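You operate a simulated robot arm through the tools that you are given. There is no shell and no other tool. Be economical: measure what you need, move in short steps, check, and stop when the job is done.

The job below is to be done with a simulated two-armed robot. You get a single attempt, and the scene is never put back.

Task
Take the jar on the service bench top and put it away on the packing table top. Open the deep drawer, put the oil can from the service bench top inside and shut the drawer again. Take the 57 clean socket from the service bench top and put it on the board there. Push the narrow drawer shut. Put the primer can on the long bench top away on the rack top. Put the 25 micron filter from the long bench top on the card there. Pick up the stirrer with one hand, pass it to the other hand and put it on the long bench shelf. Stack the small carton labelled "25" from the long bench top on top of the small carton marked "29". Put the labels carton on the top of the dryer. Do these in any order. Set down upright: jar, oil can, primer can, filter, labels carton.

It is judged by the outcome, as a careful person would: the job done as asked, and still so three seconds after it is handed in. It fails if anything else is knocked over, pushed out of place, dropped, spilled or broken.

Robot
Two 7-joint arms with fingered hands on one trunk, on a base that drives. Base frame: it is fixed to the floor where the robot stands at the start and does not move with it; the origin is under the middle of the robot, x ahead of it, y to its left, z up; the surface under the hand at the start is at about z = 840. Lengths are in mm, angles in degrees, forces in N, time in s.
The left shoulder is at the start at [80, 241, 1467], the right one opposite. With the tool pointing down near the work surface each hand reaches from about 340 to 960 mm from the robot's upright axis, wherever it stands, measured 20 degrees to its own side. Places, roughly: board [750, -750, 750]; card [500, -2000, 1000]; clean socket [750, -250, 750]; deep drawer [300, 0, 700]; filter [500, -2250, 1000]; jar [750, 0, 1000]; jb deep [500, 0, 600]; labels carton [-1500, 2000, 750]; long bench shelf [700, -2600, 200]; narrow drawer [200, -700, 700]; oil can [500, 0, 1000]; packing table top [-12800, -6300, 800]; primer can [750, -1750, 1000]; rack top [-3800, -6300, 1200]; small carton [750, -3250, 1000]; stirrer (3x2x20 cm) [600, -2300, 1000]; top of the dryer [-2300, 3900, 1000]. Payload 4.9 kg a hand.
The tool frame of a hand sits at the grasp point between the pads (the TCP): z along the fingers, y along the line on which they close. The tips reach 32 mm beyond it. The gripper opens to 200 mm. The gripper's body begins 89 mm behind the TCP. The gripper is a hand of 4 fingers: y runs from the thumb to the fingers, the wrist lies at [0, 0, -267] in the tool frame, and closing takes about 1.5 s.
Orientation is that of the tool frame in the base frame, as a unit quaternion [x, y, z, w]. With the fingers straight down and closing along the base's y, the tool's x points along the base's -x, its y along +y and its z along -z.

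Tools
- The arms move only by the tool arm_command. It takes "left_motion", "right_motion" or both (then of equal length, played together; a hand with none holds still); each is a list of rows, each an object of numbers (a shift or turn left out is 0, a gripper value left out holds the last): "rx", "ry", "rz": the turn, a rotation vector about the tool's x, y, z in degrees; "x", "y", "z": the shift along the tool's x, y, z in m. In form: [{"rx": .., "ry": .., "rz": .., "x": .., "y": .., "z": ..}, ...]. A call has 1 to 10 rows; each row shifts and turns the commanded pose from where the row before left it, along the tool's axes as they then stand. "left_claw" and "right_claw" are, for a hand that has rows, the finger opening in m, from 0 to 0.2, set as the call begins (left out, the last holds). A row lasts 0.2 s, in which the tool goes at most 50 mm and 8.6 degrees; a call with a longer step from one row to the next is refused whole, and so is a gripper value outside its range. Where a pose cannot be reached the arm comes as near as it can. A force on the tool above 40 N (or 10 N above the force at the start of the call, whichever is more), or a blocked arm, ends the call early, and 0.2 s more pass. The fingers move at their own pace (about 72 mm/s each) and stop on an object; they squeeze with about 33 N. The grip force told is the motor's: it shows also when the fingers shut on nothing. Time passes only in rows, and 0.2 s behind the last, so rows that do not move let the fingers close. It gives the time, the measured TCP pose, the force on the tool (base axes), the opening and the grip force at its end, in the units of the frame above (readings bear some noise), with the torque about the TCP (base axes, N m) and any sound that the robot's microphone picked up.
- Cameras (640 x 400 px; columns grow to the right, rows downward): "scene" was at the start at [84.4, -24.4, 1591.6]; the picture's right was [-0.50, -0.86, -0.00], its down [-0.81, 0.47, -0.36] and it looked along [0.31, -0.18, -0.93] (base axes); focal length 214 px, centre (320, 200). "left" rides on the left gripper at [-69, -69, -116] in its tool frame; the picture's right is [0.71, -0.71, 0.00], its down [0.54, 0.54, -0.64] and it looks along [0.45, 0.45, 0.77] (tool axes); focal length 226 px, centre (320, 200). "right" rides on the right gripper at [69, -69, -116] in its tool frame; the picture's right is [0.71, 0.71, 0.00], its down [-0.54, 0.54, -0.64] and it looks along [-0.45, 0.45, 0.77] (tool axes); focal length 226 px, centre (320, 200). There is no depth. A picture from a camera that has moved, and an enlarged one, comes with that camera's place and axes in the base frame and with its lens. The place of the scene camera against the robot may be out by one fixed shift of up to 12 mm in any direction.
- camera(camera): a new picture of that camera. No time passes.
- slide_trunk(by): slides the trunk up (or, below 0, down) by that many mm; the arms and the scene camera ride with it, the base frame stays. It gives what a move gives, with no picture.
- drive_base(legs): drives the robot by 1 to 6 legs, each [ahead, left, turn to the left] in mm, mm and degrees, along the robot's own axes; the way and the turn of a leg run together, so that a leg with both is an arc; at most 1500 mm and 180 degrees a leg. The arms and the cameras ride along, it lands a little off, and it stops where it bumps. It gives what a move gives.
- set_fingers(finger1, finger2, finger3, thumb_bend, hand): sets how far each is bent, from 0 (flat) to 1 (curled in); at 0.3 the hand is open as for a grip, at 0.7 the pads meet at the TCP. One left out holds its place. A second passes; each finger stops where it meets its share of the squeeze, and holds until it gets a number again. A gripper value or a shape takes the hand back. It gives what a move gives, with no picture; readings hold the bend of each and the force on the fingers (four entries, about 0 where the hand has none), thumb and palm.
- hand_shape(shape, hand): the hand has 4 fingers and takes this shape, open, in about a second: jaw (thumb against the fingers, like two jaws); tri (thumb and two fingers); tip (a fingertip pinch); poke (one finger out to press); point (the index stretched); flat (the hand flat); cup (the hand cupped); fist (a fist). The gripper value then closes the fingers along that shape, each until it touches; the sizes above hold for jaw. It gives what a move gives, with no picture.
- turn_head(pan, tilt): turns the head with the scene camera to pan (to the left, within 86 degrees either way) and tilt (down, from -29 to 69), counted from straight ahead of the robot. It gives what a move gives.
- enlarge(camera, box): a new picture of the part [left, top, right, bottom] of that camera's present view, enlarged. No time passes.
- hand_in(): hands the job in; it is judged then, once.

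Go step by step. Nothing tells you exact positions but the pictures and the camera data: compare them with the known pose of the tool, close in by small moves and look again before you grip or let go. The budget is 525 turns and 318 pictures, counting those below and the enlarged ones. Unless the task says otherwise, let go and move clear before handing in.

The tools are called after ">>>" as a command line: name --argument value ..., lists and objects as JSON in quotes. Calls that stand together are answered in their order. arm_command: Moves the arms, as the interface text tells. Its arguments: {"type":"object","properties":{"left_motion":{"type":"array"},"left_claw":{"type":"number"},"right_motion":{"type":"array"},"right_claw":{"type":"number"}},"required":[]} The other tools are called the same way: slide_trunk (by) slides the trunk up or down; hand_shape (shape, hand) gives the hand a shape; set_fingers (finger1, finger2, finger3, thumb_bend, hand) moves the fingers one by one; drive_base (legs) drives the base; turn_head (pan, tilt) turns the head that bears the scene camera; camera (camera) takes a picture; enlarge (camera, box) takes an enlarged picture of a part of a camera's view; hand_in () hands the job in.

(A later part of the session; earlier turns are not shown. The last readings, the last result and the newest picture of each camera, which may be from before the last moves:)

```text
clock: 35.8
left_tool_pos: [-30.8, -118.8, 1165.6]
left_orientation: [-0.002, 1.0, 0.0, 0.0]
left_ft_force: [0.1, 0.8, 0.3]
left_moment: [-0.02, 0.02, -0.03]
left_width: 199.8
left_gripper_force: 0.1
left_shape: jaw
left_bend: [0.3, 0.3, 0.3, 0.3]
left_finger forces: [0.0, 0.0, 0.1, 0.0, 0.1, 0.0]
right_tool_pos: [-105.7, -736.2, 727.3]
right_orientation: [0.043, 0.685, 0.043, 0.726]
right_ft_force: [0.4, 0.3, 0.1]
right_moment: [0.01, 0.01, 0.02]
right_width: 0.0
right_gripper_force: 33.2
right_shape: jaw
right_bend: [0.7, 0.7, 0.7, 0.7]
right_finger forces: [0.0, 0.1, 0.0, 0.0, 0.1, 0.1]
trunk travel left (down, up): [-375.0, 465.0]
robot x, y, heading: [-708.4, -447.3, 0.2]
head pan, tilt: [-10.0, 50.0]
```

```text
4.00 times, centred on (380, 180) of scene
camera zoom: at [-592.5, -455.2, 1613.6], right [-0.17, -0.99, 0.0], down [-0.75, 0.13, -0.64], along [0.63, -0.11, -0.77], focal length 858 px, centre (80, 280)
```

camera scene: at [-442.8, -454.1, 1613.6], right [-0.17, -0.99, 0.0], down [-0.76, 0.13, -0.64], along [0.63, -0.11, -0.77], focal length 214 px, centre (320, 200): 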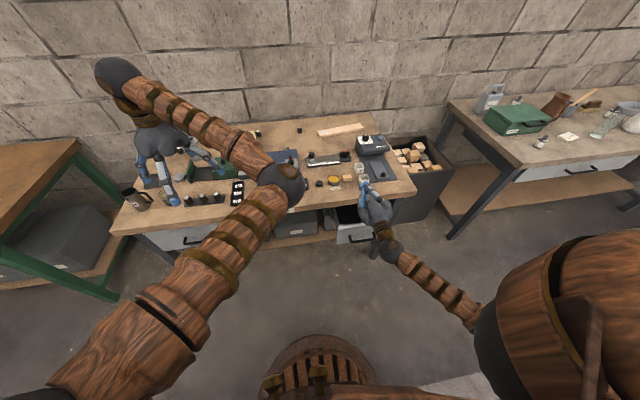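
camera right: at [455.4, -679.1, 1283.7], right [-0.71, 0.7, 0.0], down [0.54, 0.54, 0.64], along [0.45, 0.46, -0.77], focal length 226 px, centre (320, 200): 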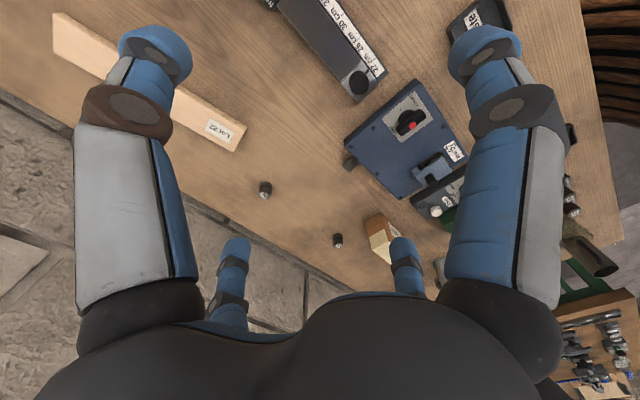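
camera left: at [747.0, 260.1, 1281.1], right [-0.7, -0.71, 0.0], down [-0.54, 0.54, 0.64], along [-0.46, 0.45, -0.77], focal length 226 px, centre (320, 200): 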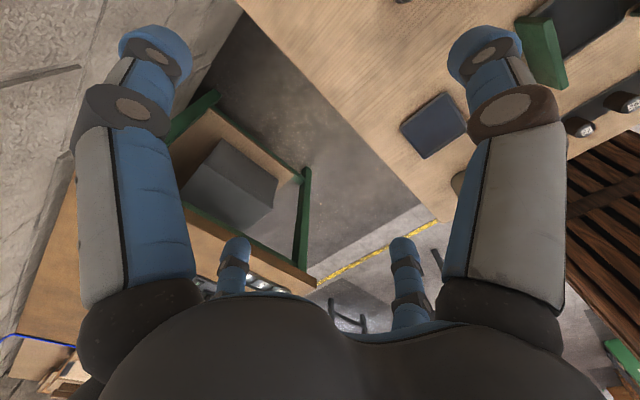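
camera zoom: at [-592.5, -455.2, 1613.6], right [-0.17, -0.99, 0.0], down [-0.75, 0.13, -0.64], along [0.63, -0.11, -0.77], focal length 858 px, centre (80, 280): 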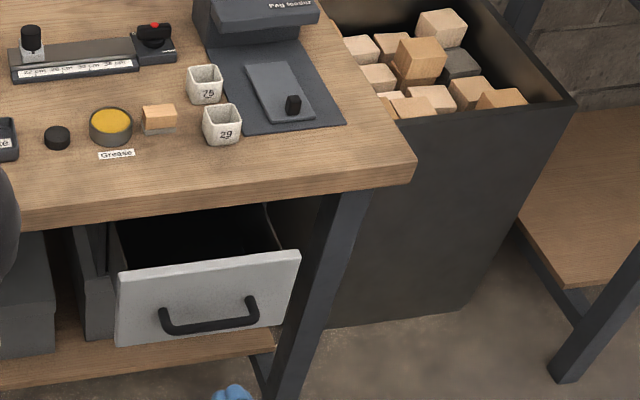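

>>> arm_command --right_motion '[{"z": 0.04}, {"z": 0.04}, {"z": 0.03}, {"z": 0.025}, {"z": 0.025}, {"z": 0.025}, {"z": 0.025}, {"z": 0.025}]'

>>> enlarge --camera "scene" --box '[300, 130, 460, 230]'

```text
clock: 37.6
left_tool_pos: [-31.9, -118.2, 1164.5]
left_orientation: [-0.001, 1.0, 0.0, 0.001]
left_ft_force: [0.1, -0.7, 0.3]
left_moment: [0.0, -0.01, 0.01]
left_width: 199.6
left_gripper_force: 0.1
left_shape: jaw
left_bend: [0.3, 0.3, 0.3, 0.3]
left_finger forces: [0.0, 0.0, 0.0, 0.0, 0.0, 0.0]
right_tool_pos: [130.2, -735.4, 741.4]
right_orientation: [0.043, 0.685, 0.043, 0.726]
right_ft_force: [-0.9, 1.2, 4.6]
right_moment: [0.01, -0.1, 0.0]
right_width: 0.0
right_gripper_force: 33.1
right_shape: jaw
right_bend: [0.7, 0.7, 0.7, 0.7]
right_finger forces: [0.1, 0.0, 0.0, 0.1, 0.0, 0.0]
trunk travel left (down, up): [-375.0, 465.0]
robot x, y, heading: [-704.1, -443.5, 0.4]
head pan, tilt: [-10.0, 50.0]
```

```text
4.00 times, centred on (380, 180) of scene
camera zoom: at [-593.0, -454.1, 1613.7], right [-0.17, -0.99, 0.0], down [-0.75, 0.13, -0.64], along [0.63, -0.11, -0.77], focal length 858 px, centre (80, 280)
```

zoom: 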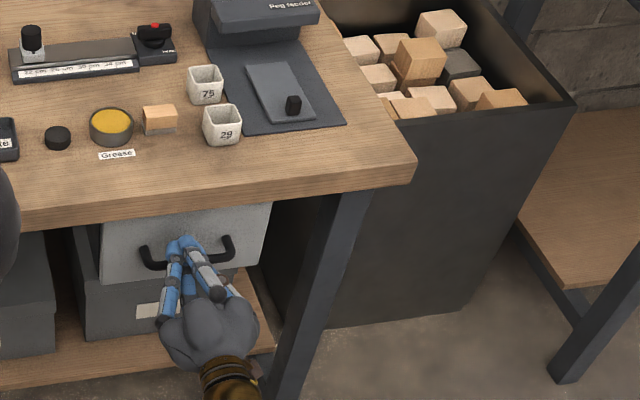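

Almost shut; I'll continue pushing in small steps until it stops.

>>> arm_command --right_motion '[{"z": 0.012}, {"z": 0.012}, {"z": 0.012}, {"z": 0.012}, {"z": 0.012}, {"z": 0.012}, {"z": 0.012}, {"z": 0.012}]'

>>> enlarge --camera "scene" --box '[300, 130, 460, 230]'

```text
clock: 38.3
left_tool_pos: [-35.0, -119.4, 1167.5]
left_orientation: [-0.001, 1.0, -0.001, 0.002]
left_ft_force: [0.0, -0.2, 0.0]
left_moment: [0.03, 0.03, -0.01]
left_width: 199.8
left_gripper_force: 0.1
left_shape: jaw
left_bend: [0.3, 0.3, 0.3, 0.3]
left_finger forces: [0.0, 0.0, 0.0, 0.0, 0.0, 0.1]
right_tool_pos: [153.6, -735.7, 750.3]
right_orientation: [0.043, 0.68, 0.043, 0.731]
right_ft_force: [-32.6, 1.3, 30.3]
right_moment: [0.1, 0.41, 0.4]
right_width: 0.2
right_gripper_force: 33.0
right_shape: jaw
right_bend: [0.7, 0.7, 0.7, 0.7]
right_finger forces: [34.3, 0.0, 0.0, 0.0, 0.0, 0.0]
trunk travel left (down, up): [-375.0, 465.0]
robot x, y, heading: [-703.1, -445.6, 0.0]
head pan, tilt: [-10.0, 50.0]
stopped in row 3 (right hand): the force on the tool passed its limit at 73 N (the readings are from after the stop); the commanded pose is now the measured one
```

```text
4.00 times, centred on (380, 180) of scene
camera zoom: at [-599.5, -454.1, 1614.2], right [-0.17, -0.98, 0.0], down [-0.75, 0.13, -0.65], along [0.64, -0.11, -0.76], focal length 858 px, centre (80, 280)
```

zoom: 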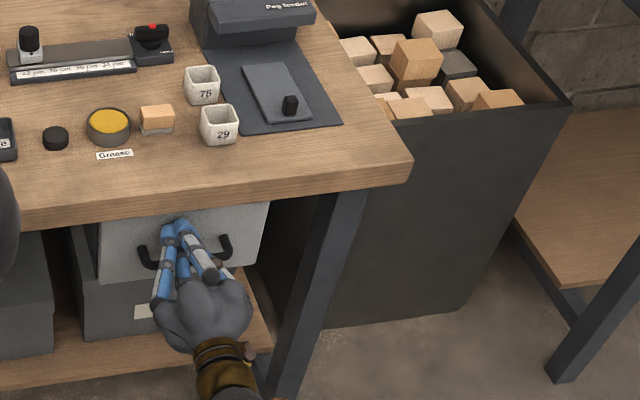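

>>> arm_command --right_motion '[{"z": -0.03}, {"z": -0.05}, {"z": -0.05}, {"z": -0.05}, {"z": -0.05}]'

>>> enlarge --camera "scene" --box '[170, 140, 426, 260]'

>>> enlarge --camera "scene" --box '[310, 170, 390, 220]'

```text
clock: 39.5
left_tool_pos: [-32.6, -120.3, 1165.6]
left_orientation: [-0.001, 1.0, 0.0, 0.0]
left_ft_force: [-0.8, 0.5, 0.3]
left_moment: [-0.01, -0.02, 0.01]
left_width: 199.9
left_gripper_force: 0.1
left_shape: jaw
left_bend: [0.3, 0.3, 0.3, 0.3]
left_finger forces: [0.0, 0.0, 0.1, 0.1, 0.0, 0.1]
right_tool_pos: [-74.2, -736.1, 730.6]
right_orientation: [0.043, 0.683, 0.043, 0.728]
right_ft_force: [0.0, -0.2, 0.1]
right_moment: [-0.01, 0.03, -0.01]
right_width: 0.3
right_gripper_force: 33.1
right_shape: jaw
right_bend: [0.7, 0.7, 0.7, 0.7]
right_finger forces: [0.0, 0.0, 0.1, 0.0, 0.0, 0.0]
trunk travel left (down, up): [-375.0, 465.0]
robot x, y, heading: [-706.0, -447.3, -0.0]
head pan, tilt: [-10.0, 50.0]
```

```text
2.50 times, centred on (298, 200) of scene
camera zoom: at [-594.5, -455.5, 1613.7], right [-0.17, -0.99, 0.0], down [-0.75, 0.13, -0.64], along [0.63, -0.11, -0.77], focal length 536 px, centre (375, 200)
```

zoom: 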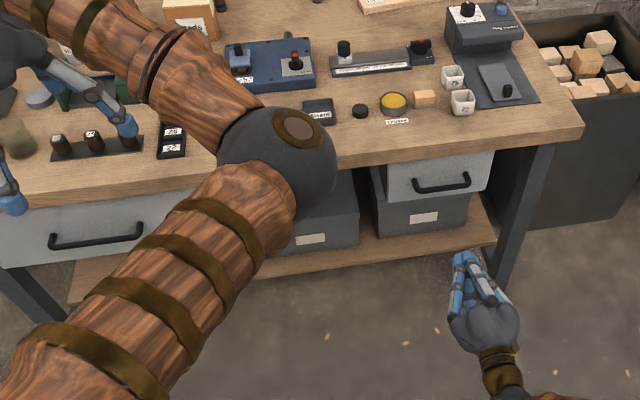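

```text
8.00 times, centred on (350, 195) of scene
camera zoom: at [-594.5, -455.5, 1613.7], right [-0.17, -0.99, 0.0], down [-0.75, 0.13, -0.64], along [0.63, -0.11, -0.77], focal length 1716 px, centre (80, 240)
```

zoom: 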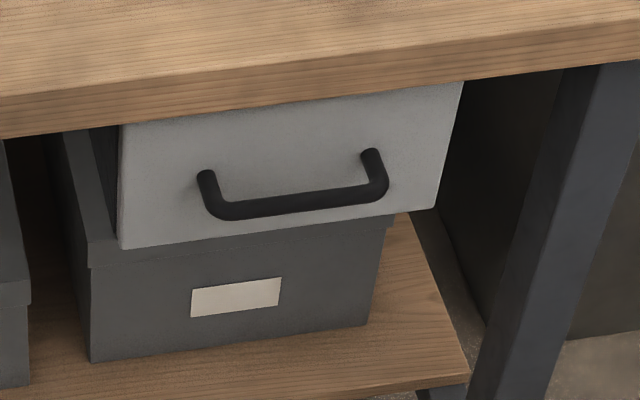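

>>> camera --camera "right"

```text
280 pictures are left
camera right: at [-186.5, -795.9, 645.9], right [0.04, 0.79, -0.62], down [-0.68, 0.48, 0.56], along [0.73, 0.39, 0.55], focal length 226 px, centre (320, 200)
```

right: 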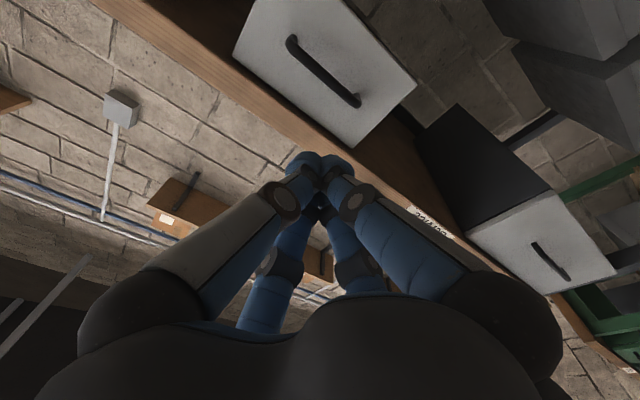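

>>> enlarge --camera "right" --box '[220, 0, 480, 160]'

>>> enlarge --camera "right" --box '[400, 160, 640, 310]'

```text
2.46 times, centred on (350, 80) of right
camera zoom: at [-186.5, -795.9, 645.9], right [0.04, 0.79, -0.62], down [-0.68, 0.48, 0.56], along [0.73, 0.39, 0.55], focal length 556 px, centre (246, 495)
```

zoom: 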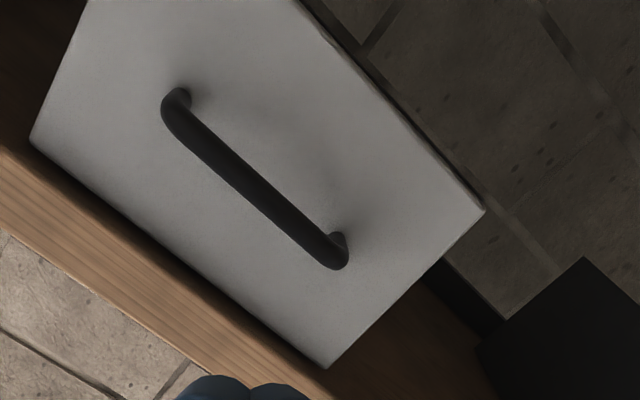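

```text
2.67 times, centred on (520, 235) of right
camera zoom: at [-186.5, -795.9, 645.9], right [0.04, 0.79, -0.62], down [-0.68, 0.48, 0.56], along [0.73, 0.39, 0.55], focal length 603 px, centre (-213, 107)
```

zoom: 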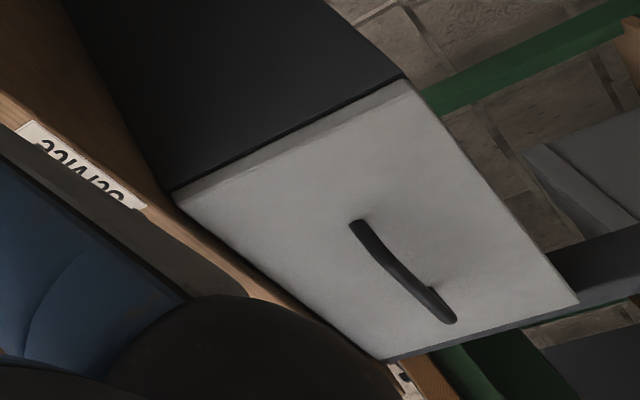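

I want to be sure it is fully shut; I'll push again, slightly lower.

>>> arm_command --right_motion '[{"x": 0.02}, {"z": 0.05}, {"z": 0.05}, {"z": 0.05}, {"z": 0.04}, {"z": 0.02}, {"z": 0.015}, {"z": 0.015}, {"z": 0.015}, {"z": 0.015}]'

>>> arm_command --right_motion '[{"z": -0.03}, {"z": -0.05}, {"z": -0.05}, {"z": -0.05}, {"z": -0.05}]'

>>> camera --camera "right"

```text
clock: 40.8
left_tool_pos: [-32.6, -120.2, 1166.2]
left_orientation: [-0.001, 1.0, -0.002, 0.0]
left_ft_force: [-0.9, -0.2, 0.5]
left_moment: [-0.01, -0.07, 0.0]
left_width: 199.8
left_gripper_force: 0.1
left_shape: jaw
left_bend: [0.3, 0.3, 0.3, 0.3]
left_finger forces: [0.0, 0.0, 0.0, 0.1, 0.1, 0.1]
right_tool_pos: [111.2, -733.8, 717.9]
right_orientation: [0.042, 0.683, 0.042, 0.728]
right_ft_force: [-3.9, -0.1, 1.8]
right_moment: [0.01, -0.07, 0.08]
right_width: 0.0
right_gripper_force: 32.8
right_shape: jaw
right_bend: [0.7, 0.7, 0.7, 0.7]
right_finger forces: [0.0, 0.1, 0.0, 0.0, 0.0, 0.0]
trunk travel left (down, up): [-375.0, 465.0]
robot x, y, heading: [-704.0, -448.4, 0.2]
head pan, tilt: [-10.0, 50.0]
stopped in row 6 (right hand): the force on the tool passed its limit at 125 N (the readings are from after the stop); the commanded pose is now the measured one
```

```text
clock: 42.0
left_tool_pos: [-32.4, -118.8, 1163.1]
left_orientation: [-0.001, 1.0, -0.001, -0.001]
left_ft_force: [-0.2, 1.2, -0.5]
left_moment: [-0.13, 0.04, -0.02]
left_width: 199.9
left_gripper_force: 0.1
left_shape: jaw
left_bend: [0.3, 0.3, 0.3, 0.3]
left_finger forces: [0.1, 0.0, 0.0, 0.0, 0.1, 0.1]
right_tool_pos: [-116.2, -723.8, 702.3]
right_orientation: [0.035, 0.684, 0.045, 0.727]
right_ft_force: [-0.2, -11.2, 1.0]
right_moment: [-0.11, 0.09, 1.06]
right_width: 0.1
right_gripper_force: 32.7
right_shape: jaw
right_bend: [0.7, 0.7, 0.7, 0.7]
right_finger forces: [0.0, 0.0, 0.0, 0.0, 0.1, 0.0]
trunk travel left (down, up): [-375.0, 465.0]
robot x, y, heading: [-707.7, -446.0, 0.2]
head pan, tilt: [-10.0, 50.0]
```

```text
277 pictures are left
camera right: at [-228.1, -784.9, 618.9], right [0.03, 0.78, -0.62], down [-0.68, 0.47, 0.56], along [0.73, 0.41, 0.55], focal length 226 px, centre (320, 200)
```

right: 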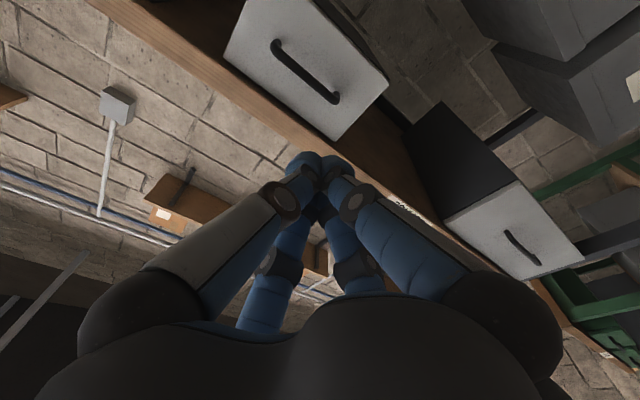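

The drawer is hard against its stop (125 N, no further travel), so it's shut. I'll raise the right hand and turn it back to point down.

>>> arm_command --right_motion '[{"z": -0.03}, {"x": -0.05}, {"x": -0.05}, {"x": -0.05}, {"x": -0.05}, {"x": -0.05}, {"x": -0.05}, {"x": -0.05}, {"x": -0.05}, {"x": -0.05}]'

>>> arm_command --right_motion '[{"ry": 8.5}, {"ry": 8.5}, {"ry": 8.5}, {"ry": 8.5}, {"ry": 8.5}, {"ry": 8.5}, {"ry": 8.5}, {"ry": 8.5}, {"ry": 8.5}, {"ry": 8.5}]'

```text
clock: 44.2
left_tool_pos: [-32.1, -120.5, 1165.0]
left_orientation: [-0.001, 1.0, 0.0, -0.001]
left_ft_force: [-0.1, -0.1, 0.5]
left_moment: [-0.02, -0.01, 0.01]
left_width: 199.9
left_gripper_force: 0.1
left_shape: jaw
left_bend: [0.3, 0.3, 0.3, 0.3]
left_finger forces: [0.0, 0.0, 0.0, 0.0, 0.1, 0.1]
right_tool_pos: [-141.7, -794.4, 1138.3]
right_orientation: [0.042, 0.684, 0.043, 0.727]
right_ft_force: [0.1, 0.3, 0.2]
right_moment: [0.03, -0.01, -0.03]
right_width: 0.0
right_gripper_force: 32.2
right_shape: jaw
right_bend: [0.7, 0.7, 0.7, 0.7]
right_finger forces: [0.0, 0.0, 0.0, 0.0, 0.0, 0.0]
right hand out of reach, approached as far as the arm can: row 1, 2, 3
trunk travel left (down, up): [-375.0, 465.0]
robot x, y, heading: [-704.2, -448.1, -0.3]
head pan, tilt: [-10.0, 50.0]
```

```text
clock: 46.4
left_tool_pos: [-29.1, -122.2, 1163.8]
left_orientation: [0.0, 1.0, 0.0, -0.001]
left_ft_force: [0.7, -0.2, 0.2]
left_moment: [0.01, 0.08, 0.0]
left_width: 199.8
left_gripper_force: 0.0
left_shape: jaw
left_bend: [0.3, 0.3, 0.3, 0.3]
left_finger forces: [0.0, 0.0, 0.0, 0.0, 0.1, 0.1]
right_tool_pos: [-111.2, -811.8, 1118.0]
right_orientation: [0.004, 0.996, 0.06, 0.072]
right_ft_force: [-0.5, 0.1, -0.6]
right_moment: [0.02, 0.01, 0.04]
right_width: 0.1
right_gripper_force: 32.7
right_shape: jaw
right_bend: [0.7, 0.7, 0.7, 0.7]
right_finger forces: [0.0, 0.1, 0.0, 0.1, 0.0, 0.0]
right hand out of reach, approached as far as the arm can: row 1, 2, 3
trunk travel left (down, up): [-375.0, 465.0]
robot x, y, heading: [-707.0, -448.4, 0.3]
head pan, tilt: [-10.0, 50.0]
```

>>> arm_command --right_motion '[{"rx": 3.5, "ry": 4.1, "rz": -0.2, "z": -0.02}, {"rx": 3.4, "ry": 4.1, "rz": -0.2, "z": -0.02}]' --right_claw 0.1

>>> drive_base --legs '[[640, 0, 0]]'

>>> turn_head --pan -5 --tilt 45

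>>> camera --camera "scene"

```text
clock: 47.0
left_tool_pos: [-30.0, -121.5, 1163.2]
left_orientation: [-0.001, 1.0, 0.001, -0.001]
left_ft_force: [-0.2, 0.2, -0.3]
left_moment: [-0.01, 0.02, -0.02]
left_width: 199.9
left_gripper_force: 0.1
left_shape: jaw
left_bend: [0.3, 0.3, 0.3, 0.3]
left_finger forces: [0.0, 0.1, 0.0, 0.0, 0.1, 0.0]
right_tool_pos: [-116.3, -811.9, 1158.1]
right_orientation: [0.001, 1.0, 0.0, 0.001]
right_ft_force: [-0.2, 0.7, 0.7]
right_moment: [-0.02, 0.01, 0.02]
right_width: 99.5
right_gripper_force: 0.0
right_shape: jaw
right_bend: [0.38, 0.38, 0.38, 0.36]
right_finger forces: [0.1, 0.0, 0.1, 0.1, 0.0, 0.0]
trunk travel left (down, up): [-375.0, 465.0]
robot x, y, heading: [-703.0, -447.3, -0.1]
head pan, tilt: [-10.0, 50.0]
```

```text
clock: 50.5
left_tool_pos: [608.7, -121.5, 1165.1]
left_orientation: [0.0, 1.0, 0.0, 0.0]
left_ft_force: [-0.9, 0.6, 0.7]
left_moment: [0.0, -0.02, 0.01]
left_width: 200.0
left_gripper_force: 0.0
left_shape: jaw
left_bend: [0.3, 0.3, 0.3, 0.3]
left_finger forces: [0.1, 0.0, 0.0, 0.1, 0.0, 0.1]
right_tool_pos: [522.1, -814.5, 1159.2]
right_orientation: [0.001, 1.0, 0.0, 0.003]
right_ft_force: [0.3, -0.2, 0.0]
right_moment: [-0.01, 0.0, -0.02]
right_width: 99.6
right_gripper_force: 0.0
right_shape: jaw
right_bend: [0.38, 0.38, 0.38, 0.36]
right_finger forces: [0.0, 0.0, 0.0, 0.0, 0.0, 0.0]
trunk travel left (down, up): [-375.0, 465.0]
robot x, y, heading: [-62.8, -448.5, -0.2]
head pan, tilt: [-10.0, 50.0]
```

```text
clock: 51.2
left_tool_pos: [609.9, -122.9, 1164.5]
left_orientation: [0.0, 1.0, 0.0, -0.001]
left_ft_force: [0.1, 0.4, -0.1]
left_moment: [0.0, -0.01, 0.0]
left_width: 200.1
left_gripper_force: 0.1
left_shape: jaw
left_bend: [0.3, 0.3, 0.3, 0.3]
left_finger forces: [0.1, 0.1, 0.0, 0.1, 0.1, 0.0]
right_tool_pos: [522.9, -813.4, 1160.1]
right_orientation: [0.001, 1.0, 0.001, 0.003]
right_ft_force: [-0.1, -0.3, -0.3]
right_moment: [0.03, 0.02, -0.01]
right_width: 99.5
right_gripper_force: 0.1
right_shape: jaw
right_bend: [0.38, 0.38, 0.38, 0.36]
right_finger forces: [0.0, 0.0, 0.0, 0.0, 0.1, 0.0]
trunk travel left (down, up): [-375.0, 465.0]
robot x, y, heading: [-67.1, -444.1, -0.1]
head pan, tilt: [-5.0, 45.0]
```

```text
276 pictures are left
camera scene: at [52.5, -450.0, 1620.4], right [-0.09, -1.0, 0.0], down [-0.7, 0.06, -0.71], along [0.7, -0.06, -0.71], focal length 214 px, centre (320, 200)
```

scene: 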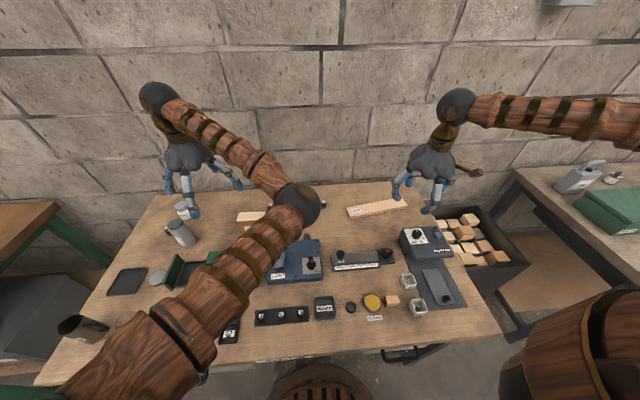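

>>> arm_command --left_motion '[{"y": 0.05}, {"y": 0.05}, {"y": 0.05}, {"y": 0.05}, {"y": 0.05}, {"y": 0.05}, {"y": 0.05}, {"y": 0.05}]' --right_motion '[{"x": -0.035, "y": 0.03}, {"x": -0.035, "y": 0.03}, {"x": -0.035, "y": 0.03}, {"x": -0.035, "y": 0.03}, {"x": -0.035, "y": 0.03}, {"x": -0.03, "y": 0.03}, {"x": -0.03, "y": 0.03}, {"x": -0.02, "y": 0.03}]'

>>> camera --camera "right"

>>> camera --camera "scene"

```text
clock: 53.0
left_tool_pos: [609.1, 280.5, 1160.8]
left_orientation: [0.0, 1.0, -0.003, -0.001]
left_ft_force: [0.5, 0.7, -0.1]
left_moment: [-0.03, 0.02, -0.03]
left_width: 200.0
left_gripper_force: 0.1
left_shape: jaw
left_bend: [0.3, 0.3, 0.3, 0.3]
left_finger forces: [0.0, 0.0, 0.0, 0.0, 0.0, 0.0]
right_tool_pos: [779.2, -569.9, 1159.3]
right_orientation: [0.002, 1.0, -0.002, 0.003]
right_ft_force: [-0.5, 0.0, -0.1]
right_moment: [-0.01, 0.01, 0.05]
right_width: 99.7
right_gripper_force: 0.1
right_shape: jaw
right_bend: [0.38, 0.38, 0.38, 0.36]
right_finger forces: [0.0, 0.1, 0.1, 0.0, 0.0, 0.1]
trunk travel left (down, up): [-375.0, 465.0]
robot x, y, heading: [-62.7, -444.7, 0.1]
head pan, tilt: [-5.0, 45.0]
```

```text
275 pictures are left
camera right: at [707.7, -638.1, 1275.0], right [-0.7, 0.71, -0.01], down [0.54, 0.54, 0.64], along [0.46, 0.45, -0.77], focal length 226 px, centre (320, 200)
```

right: 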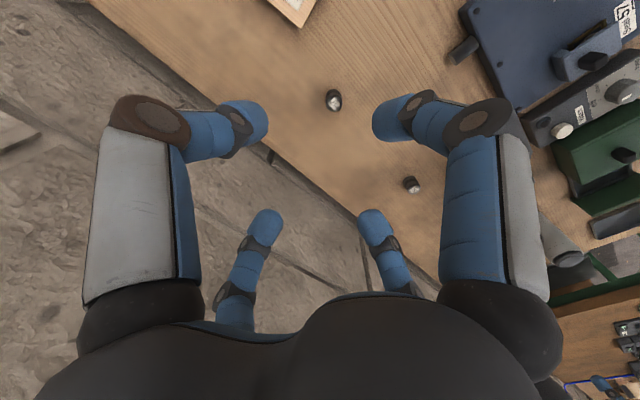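

```text
274 pictures are left
camera scene: at [52.2, -443.6, 1620.4], right [-0.09, -1.0, 0.0], down [-0.7, 0.06, -0.71], along [0.7, -0.07, -0.71], focal length 214 px, centre (320, 200)
```

scene: 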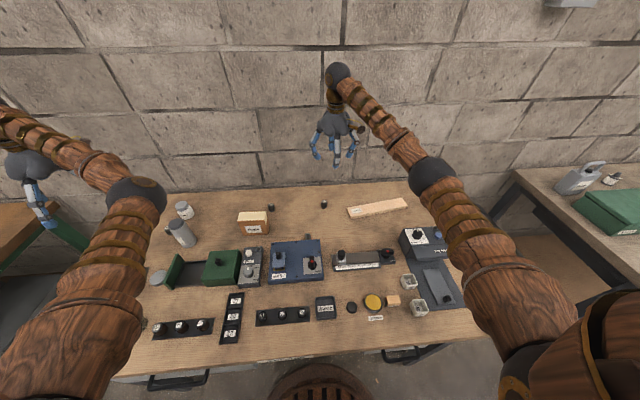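

The 57 socket is at about [777,-538]. I'll center above it and descend.

>>> arm_command --right_motion '[{"y": 0.031}, {"z": 0.05}, {"z": 0.05}, {"z": 0.05}, {"z": 0.05}, {"z": 0.04}]'

>>> camera --camera "right"

```text
clock: 54.4
left_tool_pos: [609.4, 275.2, 1164.8]
left_orientation: [0.001, 1.0, 0.0, -0.001]
left_ft_force: [0.7, 0.2, 0.0]
left_moment: [0.02, 0.02, 0.03]
left_width: 200.2
left_gripper_force: 0.1
left_shape: jaw
left_bend: [0.3, 0.3, 0.3, 0.3]
left_finger forces: [0.1, 0.0, 0.0, 0.0, 0.0, 0.0]
right_tool_pos: [779.2, -543.3, 920.2]
right_orientation: [0.001, 1.0, 0.0, 0.001]
right_ft_force: [0.9, 0.1, -0.2]
right_moment: [-0.02, 0.04, 0.02]
right_width: 100.0
right_gripper_force: 0.1
right_shape: jaw
right_bend: [0.38, 0.38, 0.38, 0.36]
right_finger forces: [0.0, 0.0, 0.1, 0.0, 0.1, 0.1]
trunk travel left (down, up): [-375.0, 465.0]
robot x, y, heading: [-68.7, -451.6, 0.0]
head pan, tilt: [-5.0, 45.0]
```

```text
273 pictures are left
camera right: at [708.2, -612.5, 1035.6], right [-0.71, 0.71, 0.0], down [0.54, 0.54, 0.65], along [0.46, 0.45, -0.76], focal length 226 px, centre (320, 200)
```

right: 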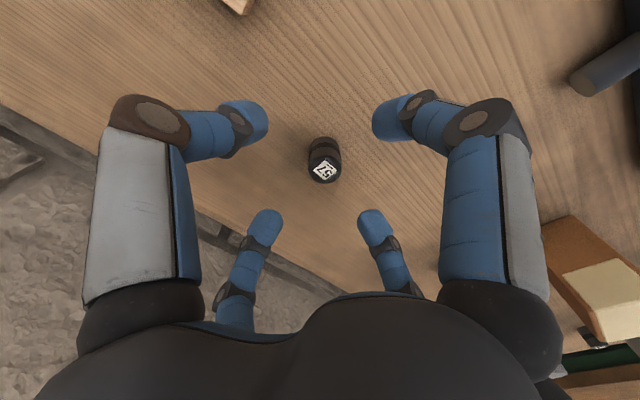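

The socket is centred between the four fingers. Descend and close.

>>> arm_command --right_motion '[{"x": 0.002, "y": 0.002, "z": 0.025}, {"z": 0.02}]'

>>> arm_command --right_motion '[{}, {}, {}, {}, {}, {}]' --right_claw 0.02

>>> camera --camera "right"

```text
clock: 55.0
left_tool_pos: [610.0, 276.4, 1163.6]
left_orientation: [0.0, 1.0, 0.0, -0.001]
left_ft_force: [1.4, 0.8, -1.3]
left_moment: [-0.01, 0.02, -0.02]
left_width: 199.6
left_gripper_force: 0.1
left_shape: jaw
left_bend: [0.3, 0.3, 0.3, 0.3]
left_finger forces: [0.1, 0.0, 0.0, 0.1, 0.0, 0.1]
right_tool_pos: [777.0, -541.5, 874.4]
right_orientation: [0.001, 1.0, 0.0, 0.002]
right_ft_force: [0.6, -0.8, 0.5]
right_moment: [-0.04, 0.0, 0.02]
right_width: 99.7
right_gripper_force: 0.1
right_shape: jaw
right_bend: [0.38, 0.38, 0.38, 0.36]
right_finger forces: [0.0, 0.0, 0.1, 0.0, 0.1, 0.0]
trunk travel left (down, up): [-375.0, 465.0]
robot x, y, heading: [-67.6, -446.5, -0.5]
head pan, tilt: [-5.0, 45.0]
```

```text
clock: 56.4
left_tool_pos: [609.0, 277.5, 1163.9]
left_orientation: [0.0, 1.0, 0.0, -0.001]
left_ft_force: [0.5, -0.1, 0.0]
left_moment: [-0.01, 0.0, -0.01]
left_width: 199.8
left_gripper_force: 0.0
left_shape: jaw
left_bend: [0.3, 0.3, 0.3, 0.3]
left_finger forces: [0.0, 0.1, 0.1, 0.0, 0.0, 0.1]
right_tool_pos: [776.2, -541.0, 874.4]
right_orientation: [0.002, 1.0, 0.0, 0.002]
right_ft_force: [-0.4, -1.0, -1.3]
right_moment: [0.0, -0.01, -0.01]
right_width: 21.6
right_gripper_force: 33.2
right_shape: jaw
right_bend: [0.76, 0.6, 0.6, 0.61]
right_finger forces: [28.4, 30.3, 30.3, 0.1, 29.2, 0.0]
trunk travel left (down, up): [-375.0, 465.0]
robot x, y, heading: [-66.5, -445.3, 0.0]
head pan, tilt: [-5.0, 45.0]
```

```text
272 pictures are left
camera right: at [705.3, -609.6, 989.9], right [-0.71, 0.71, 0.0], down [0.54, 0.54, 0.65], along [0.46, 0.45, -0.76], focal length 226 px, centre (320, 200)
```

right: 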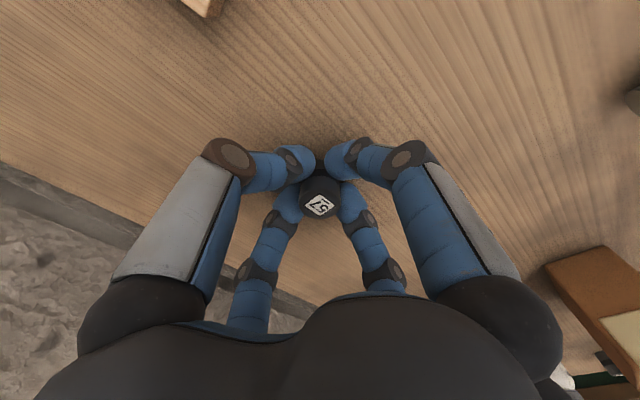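

Gripped. I'll lift, and check the board's place.

>>> arm_command --right_motion '[{"z": -0.03}, {"z": -0.05}, {"z": -0.05}]'

>>> enlarge --camera "scene" --box '[310, 170, 438, 250]'

>>> camera --camera "right"

```text
clock: 57.2
left_tool_pos: [609.3, 275.5, 1164.5]
left_orientation: [0.0, 1.0, -0.001, 0.0]
left_ft_force: [-0.7, -0.5, -0.7]
left_moment: [0.0, -0.02, -0.01]
left_width: 199.4
left_gripper_force: 0.1
left_shape: jaw
left_bend: [0.3, 0.3, 0.3, 0.3]
left_finger forces: [0.0, 0.1, 0.0, 0.1, 0.0, 0.0]
right_tool_pos: [776.3, -539.5, 1001.9]
right_orientation: [0.002, 1.0, 0.0, 0.002]
right_ft_force: [-0.2, 0.4, -0.7]
right_moment: [0.02, 0.01, -0.03]
right_width: 21.5
right_gripper_force: 33.0
right_shape: jaw
right_bend: [0.76, 0.6, 0.6, 0.61]
right_finger forces: [28.4, 30.5, 30.3, 0.0, 29.1, 0.0]
trunk travel left (down, up): [-375.0, 465.0]
robot x, y, heading: [-62.6, -448.0, 0.1]
head pan, tilt: [-5.0, 45.0]
```

```text
5.00 times, centred on (374, 210) of scene
camera zoom: at [51.8, -449.3, 1620.4], right [-0.09, -1.0, 0.0], down [-0.7, 0.06, -0.71], along [0.7, -0.06, -0.71], focal length 1072 px, centre (50, 150)
```

zoom: 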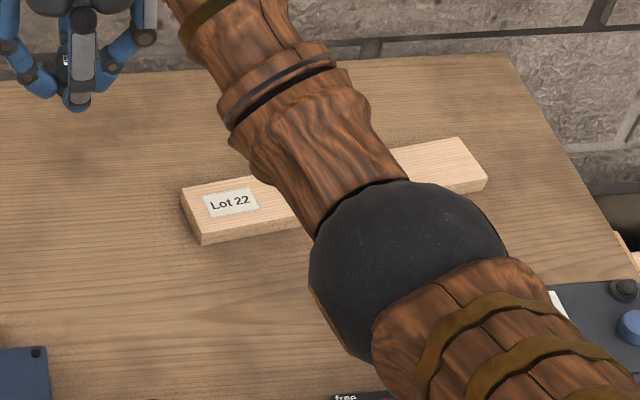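

```text
270 pictures are left
camera right: at [704.6, -608.4, 1117.9], right [-0.71, 0.71, 0.0], down [0.54, 0.54, 0.65], along [0.46, 0.45, -0.76], focal length 226 px, centre (320, 200)
```

right: 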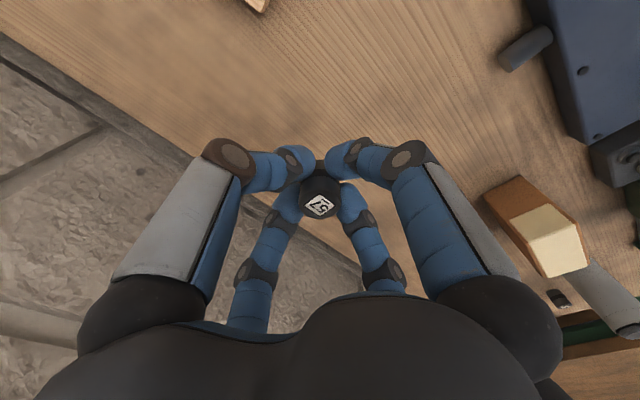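

Board centre is near [729,-784]; I'll carry the socket over and look.

>>> arm_command --right_motion '[{"x": 0.01, "y": -0.045}, {"x": 0.01, "y": -0.045}, {"x": 0.01, "y": -0.045}, {"x": 0.01, "y": -0.045}, {"x": 0.008, "y": -0.045}, {"y": -0.015}, {"z": 0.04}]'

>>> camera --camera "right"

>>> enlarge --camera "scene" --box '[310, 170, 438, 250]'

```text
clock: 58.8
left_tool_pos: [608.2, 275.3, 1165.0]
left_orientation: [0.001, 1.0, -0.001, -0.001]
left_ft_force: [0.0, 0.0, -0.1]
left_moment: [-0.01, -0.01, -0.01]
left_width: 199.9
left_gripper_force: 0.2
left_shape: jaw
left_bend: [0.3, 0.3, 0.3, 0.3]
left_finger forces: [0.0, 0.0, 0.0, 0.0, 0.0, 0.0]
right_tool_pos: [728.1, -781.0, 965.7]
right_orientation: [0.001, 1.0, 0.0, 0.003]
right_ft_force: [-0.2, 0.6, -0.6]
right_moment: [0.02, 0.03, 0.01]
right_width: 21.5
right_gripper_force: 33.4
right_shape: jaw
right_bend: [0.76, 0.6, 0.6, 0.61]
right_finger forces: [28.2, 30.5, 30.2, 0.0, 29.3, 0.0]
trunk travel left (down, up): [-375.0, 465.0]
robot x, y, heading: [-63.6, -442.7, 0.0]
head pan, tilt: [-5.0, 45.0]
```

```text
269 pictures are left
camera right: at [657.1, -849.2, 1080.5], right [-0.71, 0.71, 0.0], down [0.54, 0.54, 0.65], along [0.46, 0.45, -0.76], focal length 226 px, centre (320, 200)
```

right: 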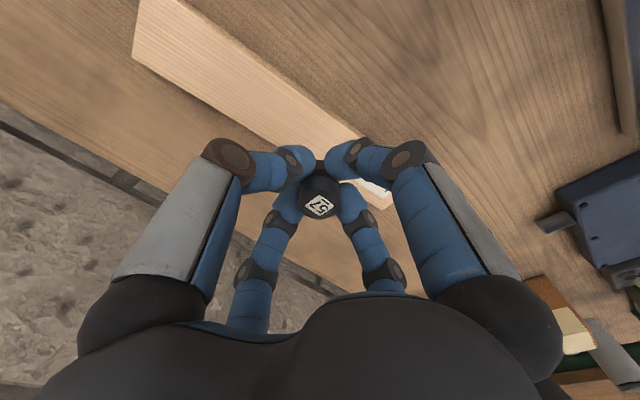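

```text
5.00 times, centred on (374, 210) of scene
camera zoom: at [53.5, -449.7, 1620.4], right [-0.09, -1.0, 0.0], down [-0.71, 0.06, -0.71], along [0.7, -0.06, -0.71], focal length 1072 px, centre (50, 150)
```

zoom: 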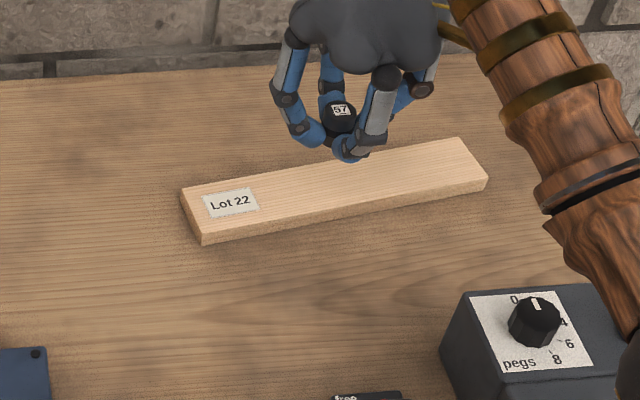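

>>> arm_command --right_motion '[{"x": -0.003, "z": 0.03}, {"z": 0.02}, {"z": 0.01}, {"z": 0.005}, {"z": 0.004}, {"z": 0.004}, {"z": 0.004}]'

>>> enlarge --camera "scene" --box '[342, 180, 422, 230]'

```text
clock: 60.4
left_tool_pos: [606.3, 276.9, 1165.7]
left_orientation: [0.0, 1.0, -0.001, 0.001]
left_ft_force: [0.7, -0.3, -0.4]
left_moment: [-0.02, 0.05, -0.01]
left_width: 199.9
left_gripper_force: 0.1
left_shape: jaw
left_bend: [0.3, 0.3, 0.3, 0.3]
left_finger forces: [0.1, 0.1, 0.0, 0.0, 0.1, 0.0]
right_tool_pos: [730.9, -781.2, 893.3]
right_orientation: [0.0, 1.0, 0.0, 0.006]
right_ft_force: [1.8, -2.1, 23.3]
right_moment: [0.05, -0.21, -0.02]
right_width: 22.0
right_gripper_force: 32.9
right_shape: jaw
right_bend: [0.76, 0.6, 0.6, 0.61]
right_finger forces: [31.1, 34.7, 35.3, 0.1, 34.3, 0.0]
trunk travel left (down, up): [-375.0, 465.0]
robot x, y, heading: [-62.6, -445.9, 0.0]
head pan, tilt: [-5.0, 45.0]
```

```text
8.00 times, centred on (382, 205) of scene
camera zoom: at [49.1, -448.3, 1621.1], right [-0.09, -1.0, 0.0], down [-0.7, 0.06, -0.71], along [0.71, -0.06, -0.71], focal length 1716 px, centre (-176, 160)
```

zoom: 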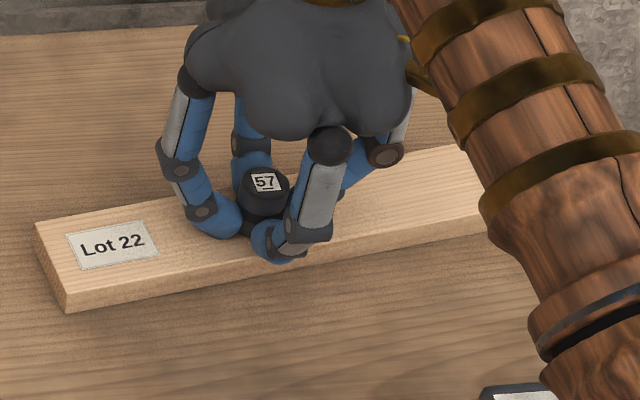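

Socket is down on the board (23 N contact). I'll ease up a touch, release, and lift.

>>> arm_command --right_motion '[{"z": -0.003}, {}, {}, {}, {}, {}]' --right_claw 0.1

>>> arm_command --right_motion '[{"z": -0.03}, {"z": -0.05}, {"z": -0.05}, {"z": -0.05}, {"z": -0.05}]'

>>> enlarge --camera "scene" --box '[310, 170, 438, 250]'

```text
clock: 61.8
left_tool_pos: [608.2, 277.1, 1165.6]
left_orientation: [0.0, 1.0, 0.0, 0.0]
left_ft_force: [0.6, 0.5, -0.1]
left_moment: [0.03, -0.04, -0.01]
left_width: 199.9
left_gripper_force: 0.1
left_shape: jaw
left_bend: [0.3, 0.3, 0.3, 0.3]
left_finger forces: [0.0, 0.1, 0.0, 0.1, 0.1, 0.0]
right_tool_pos: [730.9, -781.6, 892.1]
right_orientation: [0.001, 1.0, -0.001, 0.003]
right_ft_force: [-0.8, -1.0, 7.9]
right_moment: [-0.01, 0.01, -0.07]
right_width: 98.2
right_gripper_force: 0.1
right_shape: jaw
right_bend: [0.38, 0.39, 0.38, 0.36]
right_finger forces: [0.0, 4.0, 0.0, 0.1, 4.0, 0.0]
trunk travel left (down, up): [-375.0, 465.0]
robot x, y, heading: [-61.6, -444.0, 0.0]
head pan, tilt: [-5.0, 45.0]
```

```text
clock: 63.0
left_tool_pos: [606.5, 276.5, 1165.2]
left_orientation: [0.0, 1.0, -0.001, 0.0]
left_ft_force: [0.0, 0.2, -0.4]
left_moment: [0.0, -0.05, 0.01]
left_width: 200.1
left_gripper_force: 0.1
left_shape: jaw
left_bend: [0.3, 0.3, 0.3, 0.3]
left_finger forces: [0.0, 0.0, 0.0, 0.0, 0.1, 0.0]
right_tool_pos: [731.1, -781.3, 1121.1]
right_orientation: [0.002, 1.0, -0.001, 0.002]
right_ft_force: [-0.1, 0.4, -0.2]
right_moment: [0.0, 0.0, 0.0]
right_width: 99.8
right_gripper_force: 0.1
right_shape: jaw
right_bend: [0.38, 0.38, 0.38, 0.36]
right_finger forces: [0.0, 0.0, 0.0, 0.0, 0.0, 0.0]
trunk travel left (down, up): [-375.0, 465.0]
robot x, y, heading: [-64.9, -449.4, 0.1]
head pan, tilt: [-5.0, 45.0]
```

```text
5.00 times, centred on (374, 210) of scene
camera zoom: at [50.7, -448.7, 1620.4], right [-0.09, -1.0, 0.0], down [-0.7, 0.06, -0.71], along [0.7, -0.06, -0.71], focal length 1072 px, centre (50, 150)
```

zoom: 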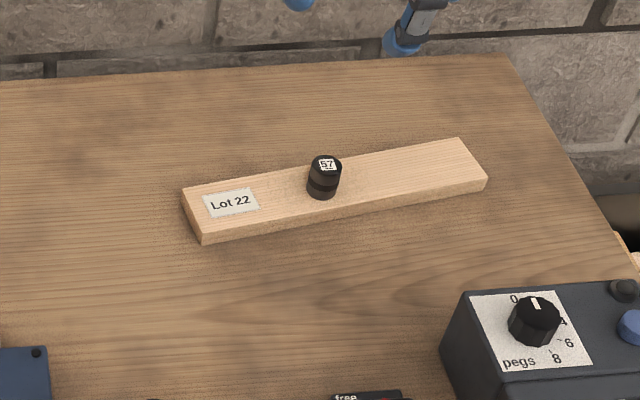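

The socket stands on the board. Next I'll pick the oil can with the left hand; drive left so it is well within reach.

>>> drive_base --legs '[[0, 270, 0]]'

>>> turn_head --pan 15 --tilt 45

>>> camera --camera "scene"

>>> camera --camera "left"

```text
clock: 64.9
left_tool_pos: [610.2, 548.6, 1164.4]
left_orientation: [0.001, 1.0, 0.0, 0.0]
left_ft_force: [-0.2, -0.6, -0.9]
left_moment: [0.02, -0.02, 0.01]
left_width: 199.7
left_gripper_force: 0.0
left_shape: jaw
left_bend: [0.3, 0.3, 0.3, 0.3]
left_finger forces: [0.1, 0.0, 0.0, 0.0, 0.1, 0.1]
right_tool_pos: [732.0, -509.6, 1119.8]
right_orientation: [0.001, 1.0, 0.001, 0.004]
right_ft_force: [-0.3, -0.7, -0.4]
right_moment: [0.01, 0.01, 0.01]
right_width: 99.7
right_gripper_force: 0.1
right_shape: jaw
right_bend: [0.38, 0.38, 0.38, 0.36]
right_finger forces: [0.1, 0.1, 0.0, 0.1, 0.0, 0.0]
trunk travel left (down, up): [-375.0, 465.0]
robot x, y, heading: [-64.6, -171.5, -0.1]
head pan, tilt: [-5.0, 45.0]
```

```text
clock: 65.8
left_tool_pos: [608.9, 549.2, 1164.3]
left_orientation: [0.0, 1.0, -0.001, -0.001]
left_ft_force: [-0.1, 0.3, 0.2]
left_moment: [-0.01, 0.04, -0.01]
left_width: 200.1
left_gripper_force: 0.0
left_shape: jaw
left_bend: [0.3, 0.3, 0.3, 0.3]
left_finger forces: [0.0, 0.1, 0.0, 0.0, 0.0, 0.1]
right_tool_pos: [732.5, -508.9, 1119.7]
right_orientation: [0.002, 1.0, -0.001, 0.003]
right_ft_force: [-0.1, -0.1, 0.4]
right_moment: [-0.01, -0.02, -0.02]
right_width: 99.5
right_gripper_force: 0.1
right_shape: jaw
right_bend: [0.38, 0.38, 0.38, 0.36]
right_finger forces: [0.0, 0.0, 0.1, 0.0, 0.0, 0.0]
trunk travel left (down, up): [-375.0, 465.0]
robot x, y, heading: [-63.9, -173.7, 0.1]
head pan, tilt: [15.0, 45.0]
```

```text
265 pictures are left
camera scene: at [50.4, -147.6, 1620.4], right [0.26, -0.97, 0.0], down [-0.68, -0.18, -0.71], along [0.68, 0.18, -0.71], focal length 214 px, centre (320, 200)
```

scene: 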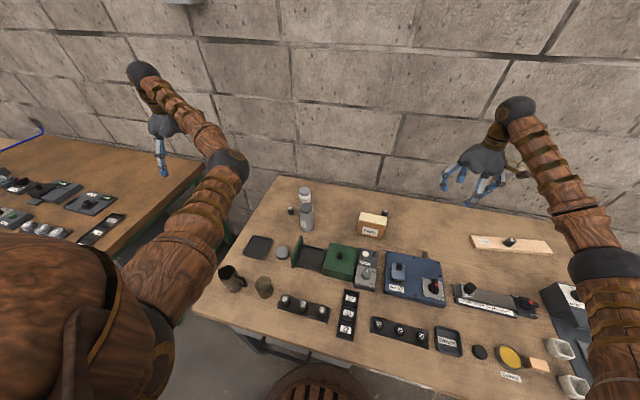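

```text
264 pictures are left
camera left: at [678.6, 480.0, 1280.1], right [-0.71, -0.71, 0.0], down [-0.54, 0.54, 0.64], along [-0.46, 0.45, -0.77], focal length 226 px, centre (320, 200)
```

left: 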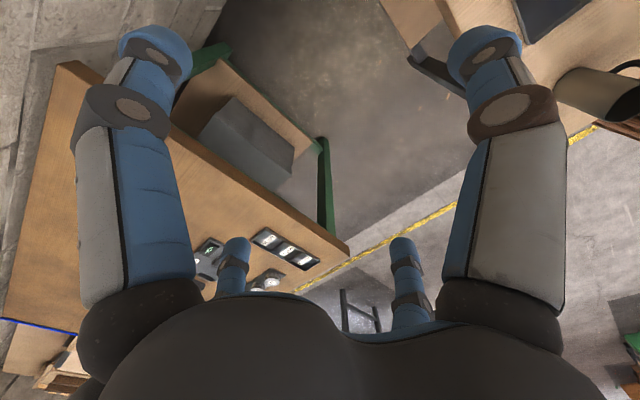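

>>> enlarge --camera "scene" --box '[220, 175, 380, 275]'

```text
4.00 times, centred on (300, 225) of scene
camera zoom: at [50.4, -147.6, 1620.4], right [0.26, -0.97, 0.0], down [-0.68, -0.18, -0.71], along [0.68, 0.18, -0.71], focal length 858 px, centre (400, 100)
```

zoom: 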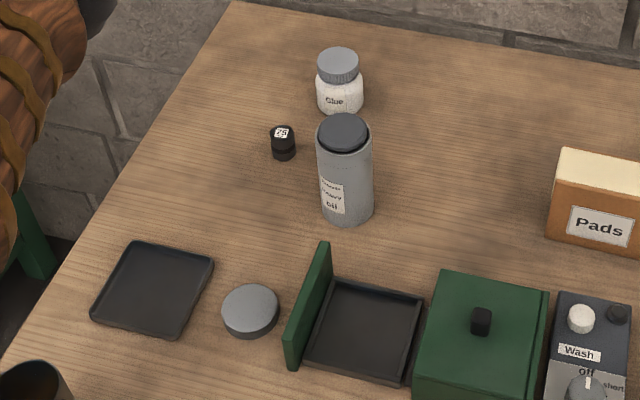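

Oil can centre is about [612,62], top z≈974; jar ("Glue") at about [775,122], top z≈908. Moving the left hand above the can.

>>> arm_command --left_motion '[{"y": -0.049}, {"y": -0.049}, {"y": -0.049}, {"y": -0.049}, {"y": -0.049}, {"y": -0.049}, {"y": -0.049}, {"y": -0.049}, {"y": -0.049}, {"y": -0.046, "x": -0.003}]' --left_claw 0.13

>>> arm_command --left_motion '[{"z": 0.05}, {"z": 0.05}]'

>>> camera --camera "left"

>>> camera --camera "scene"

```text
clock: 68.0
left_tool_pos: [611.9, 60.2, 1166.0]
left_orientation: [0.0, 1.0, 0.002, 0.0]
left_ft_force: [-0.2, 0.3, 0.1]
left_moment: [0.03, -0.03, 0.01]
left_width: 130.7
left_gripper_force: 0.1
left_shape: jaw
left_bend: [0.32, 0.32, 0.32, 0.3]
left_finger forces: [0.0, 0.0, 0.0, 0.0, 0.0, 0.1]
right_tool_pos: [731.9, -510.8, 1120.2]
right_orientation: [0.002, 1.0, 0.001, 0.002]
right_ft_force: [-1.0, 0.2, -0.2]
right_moment: [0.01, -0.04, 0.04]
right_width: 99.8
right_gripper_force: 0.1
right_shape: jaw
right_bend: [0.38, 0.38, 0.38, 0.36]
right_finger forces: [0.0, 0.0, 0.0, 0.0, 0.0, 0.0]
trunk travel left (down, up): [-375.0, 465.0]
robot x, y, heading: [-66.8, -173.4, -0.0]
head pan, tilt: [15.0, 45.0]
```

```text
clock: 68.6
left_tool_pos: [611.8, 63.1, 1063.9]
left_orientation: [0.001, 1.0, 0.001, -0.001]
left_ft_force: [0.5, -0.2, 0.4]
left_moment: [-0.02, -0.01, 0.0]
left_width: 130.3
left_gripper_force: 0.1
left_shape: jaw
left_bend: [0.32, 0.32, 0.32, 0.3]
left_finger forces: [0.0, 0.0, 0.1, 0.0, 0.0, 0.1]
right_tool_pos: [733.9, -509.7, 1120.6]
right_orientation: [0.002, 1.0, 0.001, 0.003]
right_ft_force: [0.9, 0.8, 0.1]
right_moment: [-0.02, -0.02, 0.0]
right_width: 99.6
right_gripper_force: 0.0
right_shape: jaw
right_bend: [0.38, 0.38, 0.38, 0.36]
right_finger forces: [0.0, 0.1, 0.0, 0.0, 0.1, 0.1]
trunk travel left (down, up): [-375.0, 465.0]
robot x, y, heading: [-64.3, -173.4, -0.0]
head pan, tilt: [15.0, 45.0]
```

```text
262 pictures are left
camera left: at [681.3, -7.5, 1180.3], right [-0.71, -0.71, 0.0], down [-0.54, 0.54, 0.64], along [-0.45, 0.45, -0.77], focal length 226 px, centre (320, 200)
```

left: 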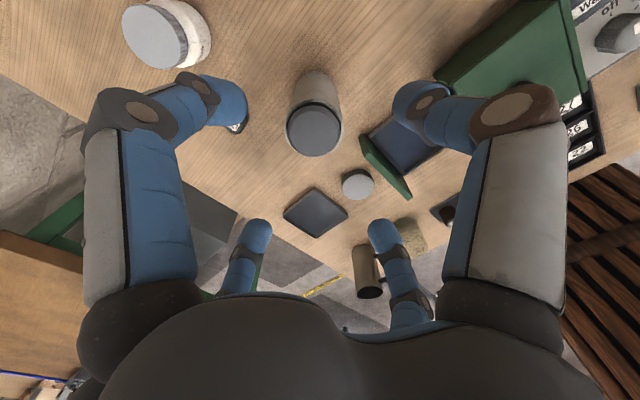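

```text
261 pictures are left
camera scene: at [51.0, -148.3, 1620.5], right [0.26, -0.97, 0.0], down [-0.68, -0.18, -0.71], along [0.68, 0.18, -0.71], focal length 214 px, centre (320, 200)
```

scene: 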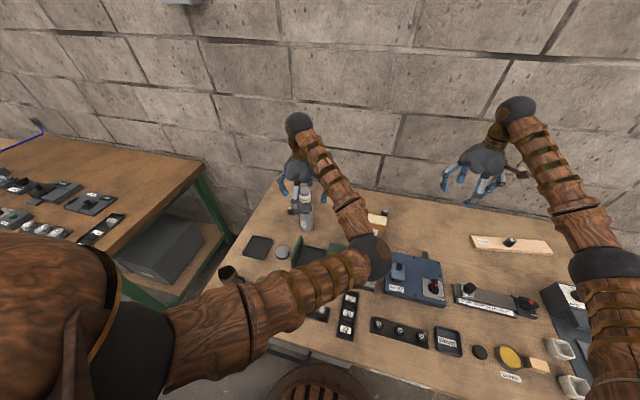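

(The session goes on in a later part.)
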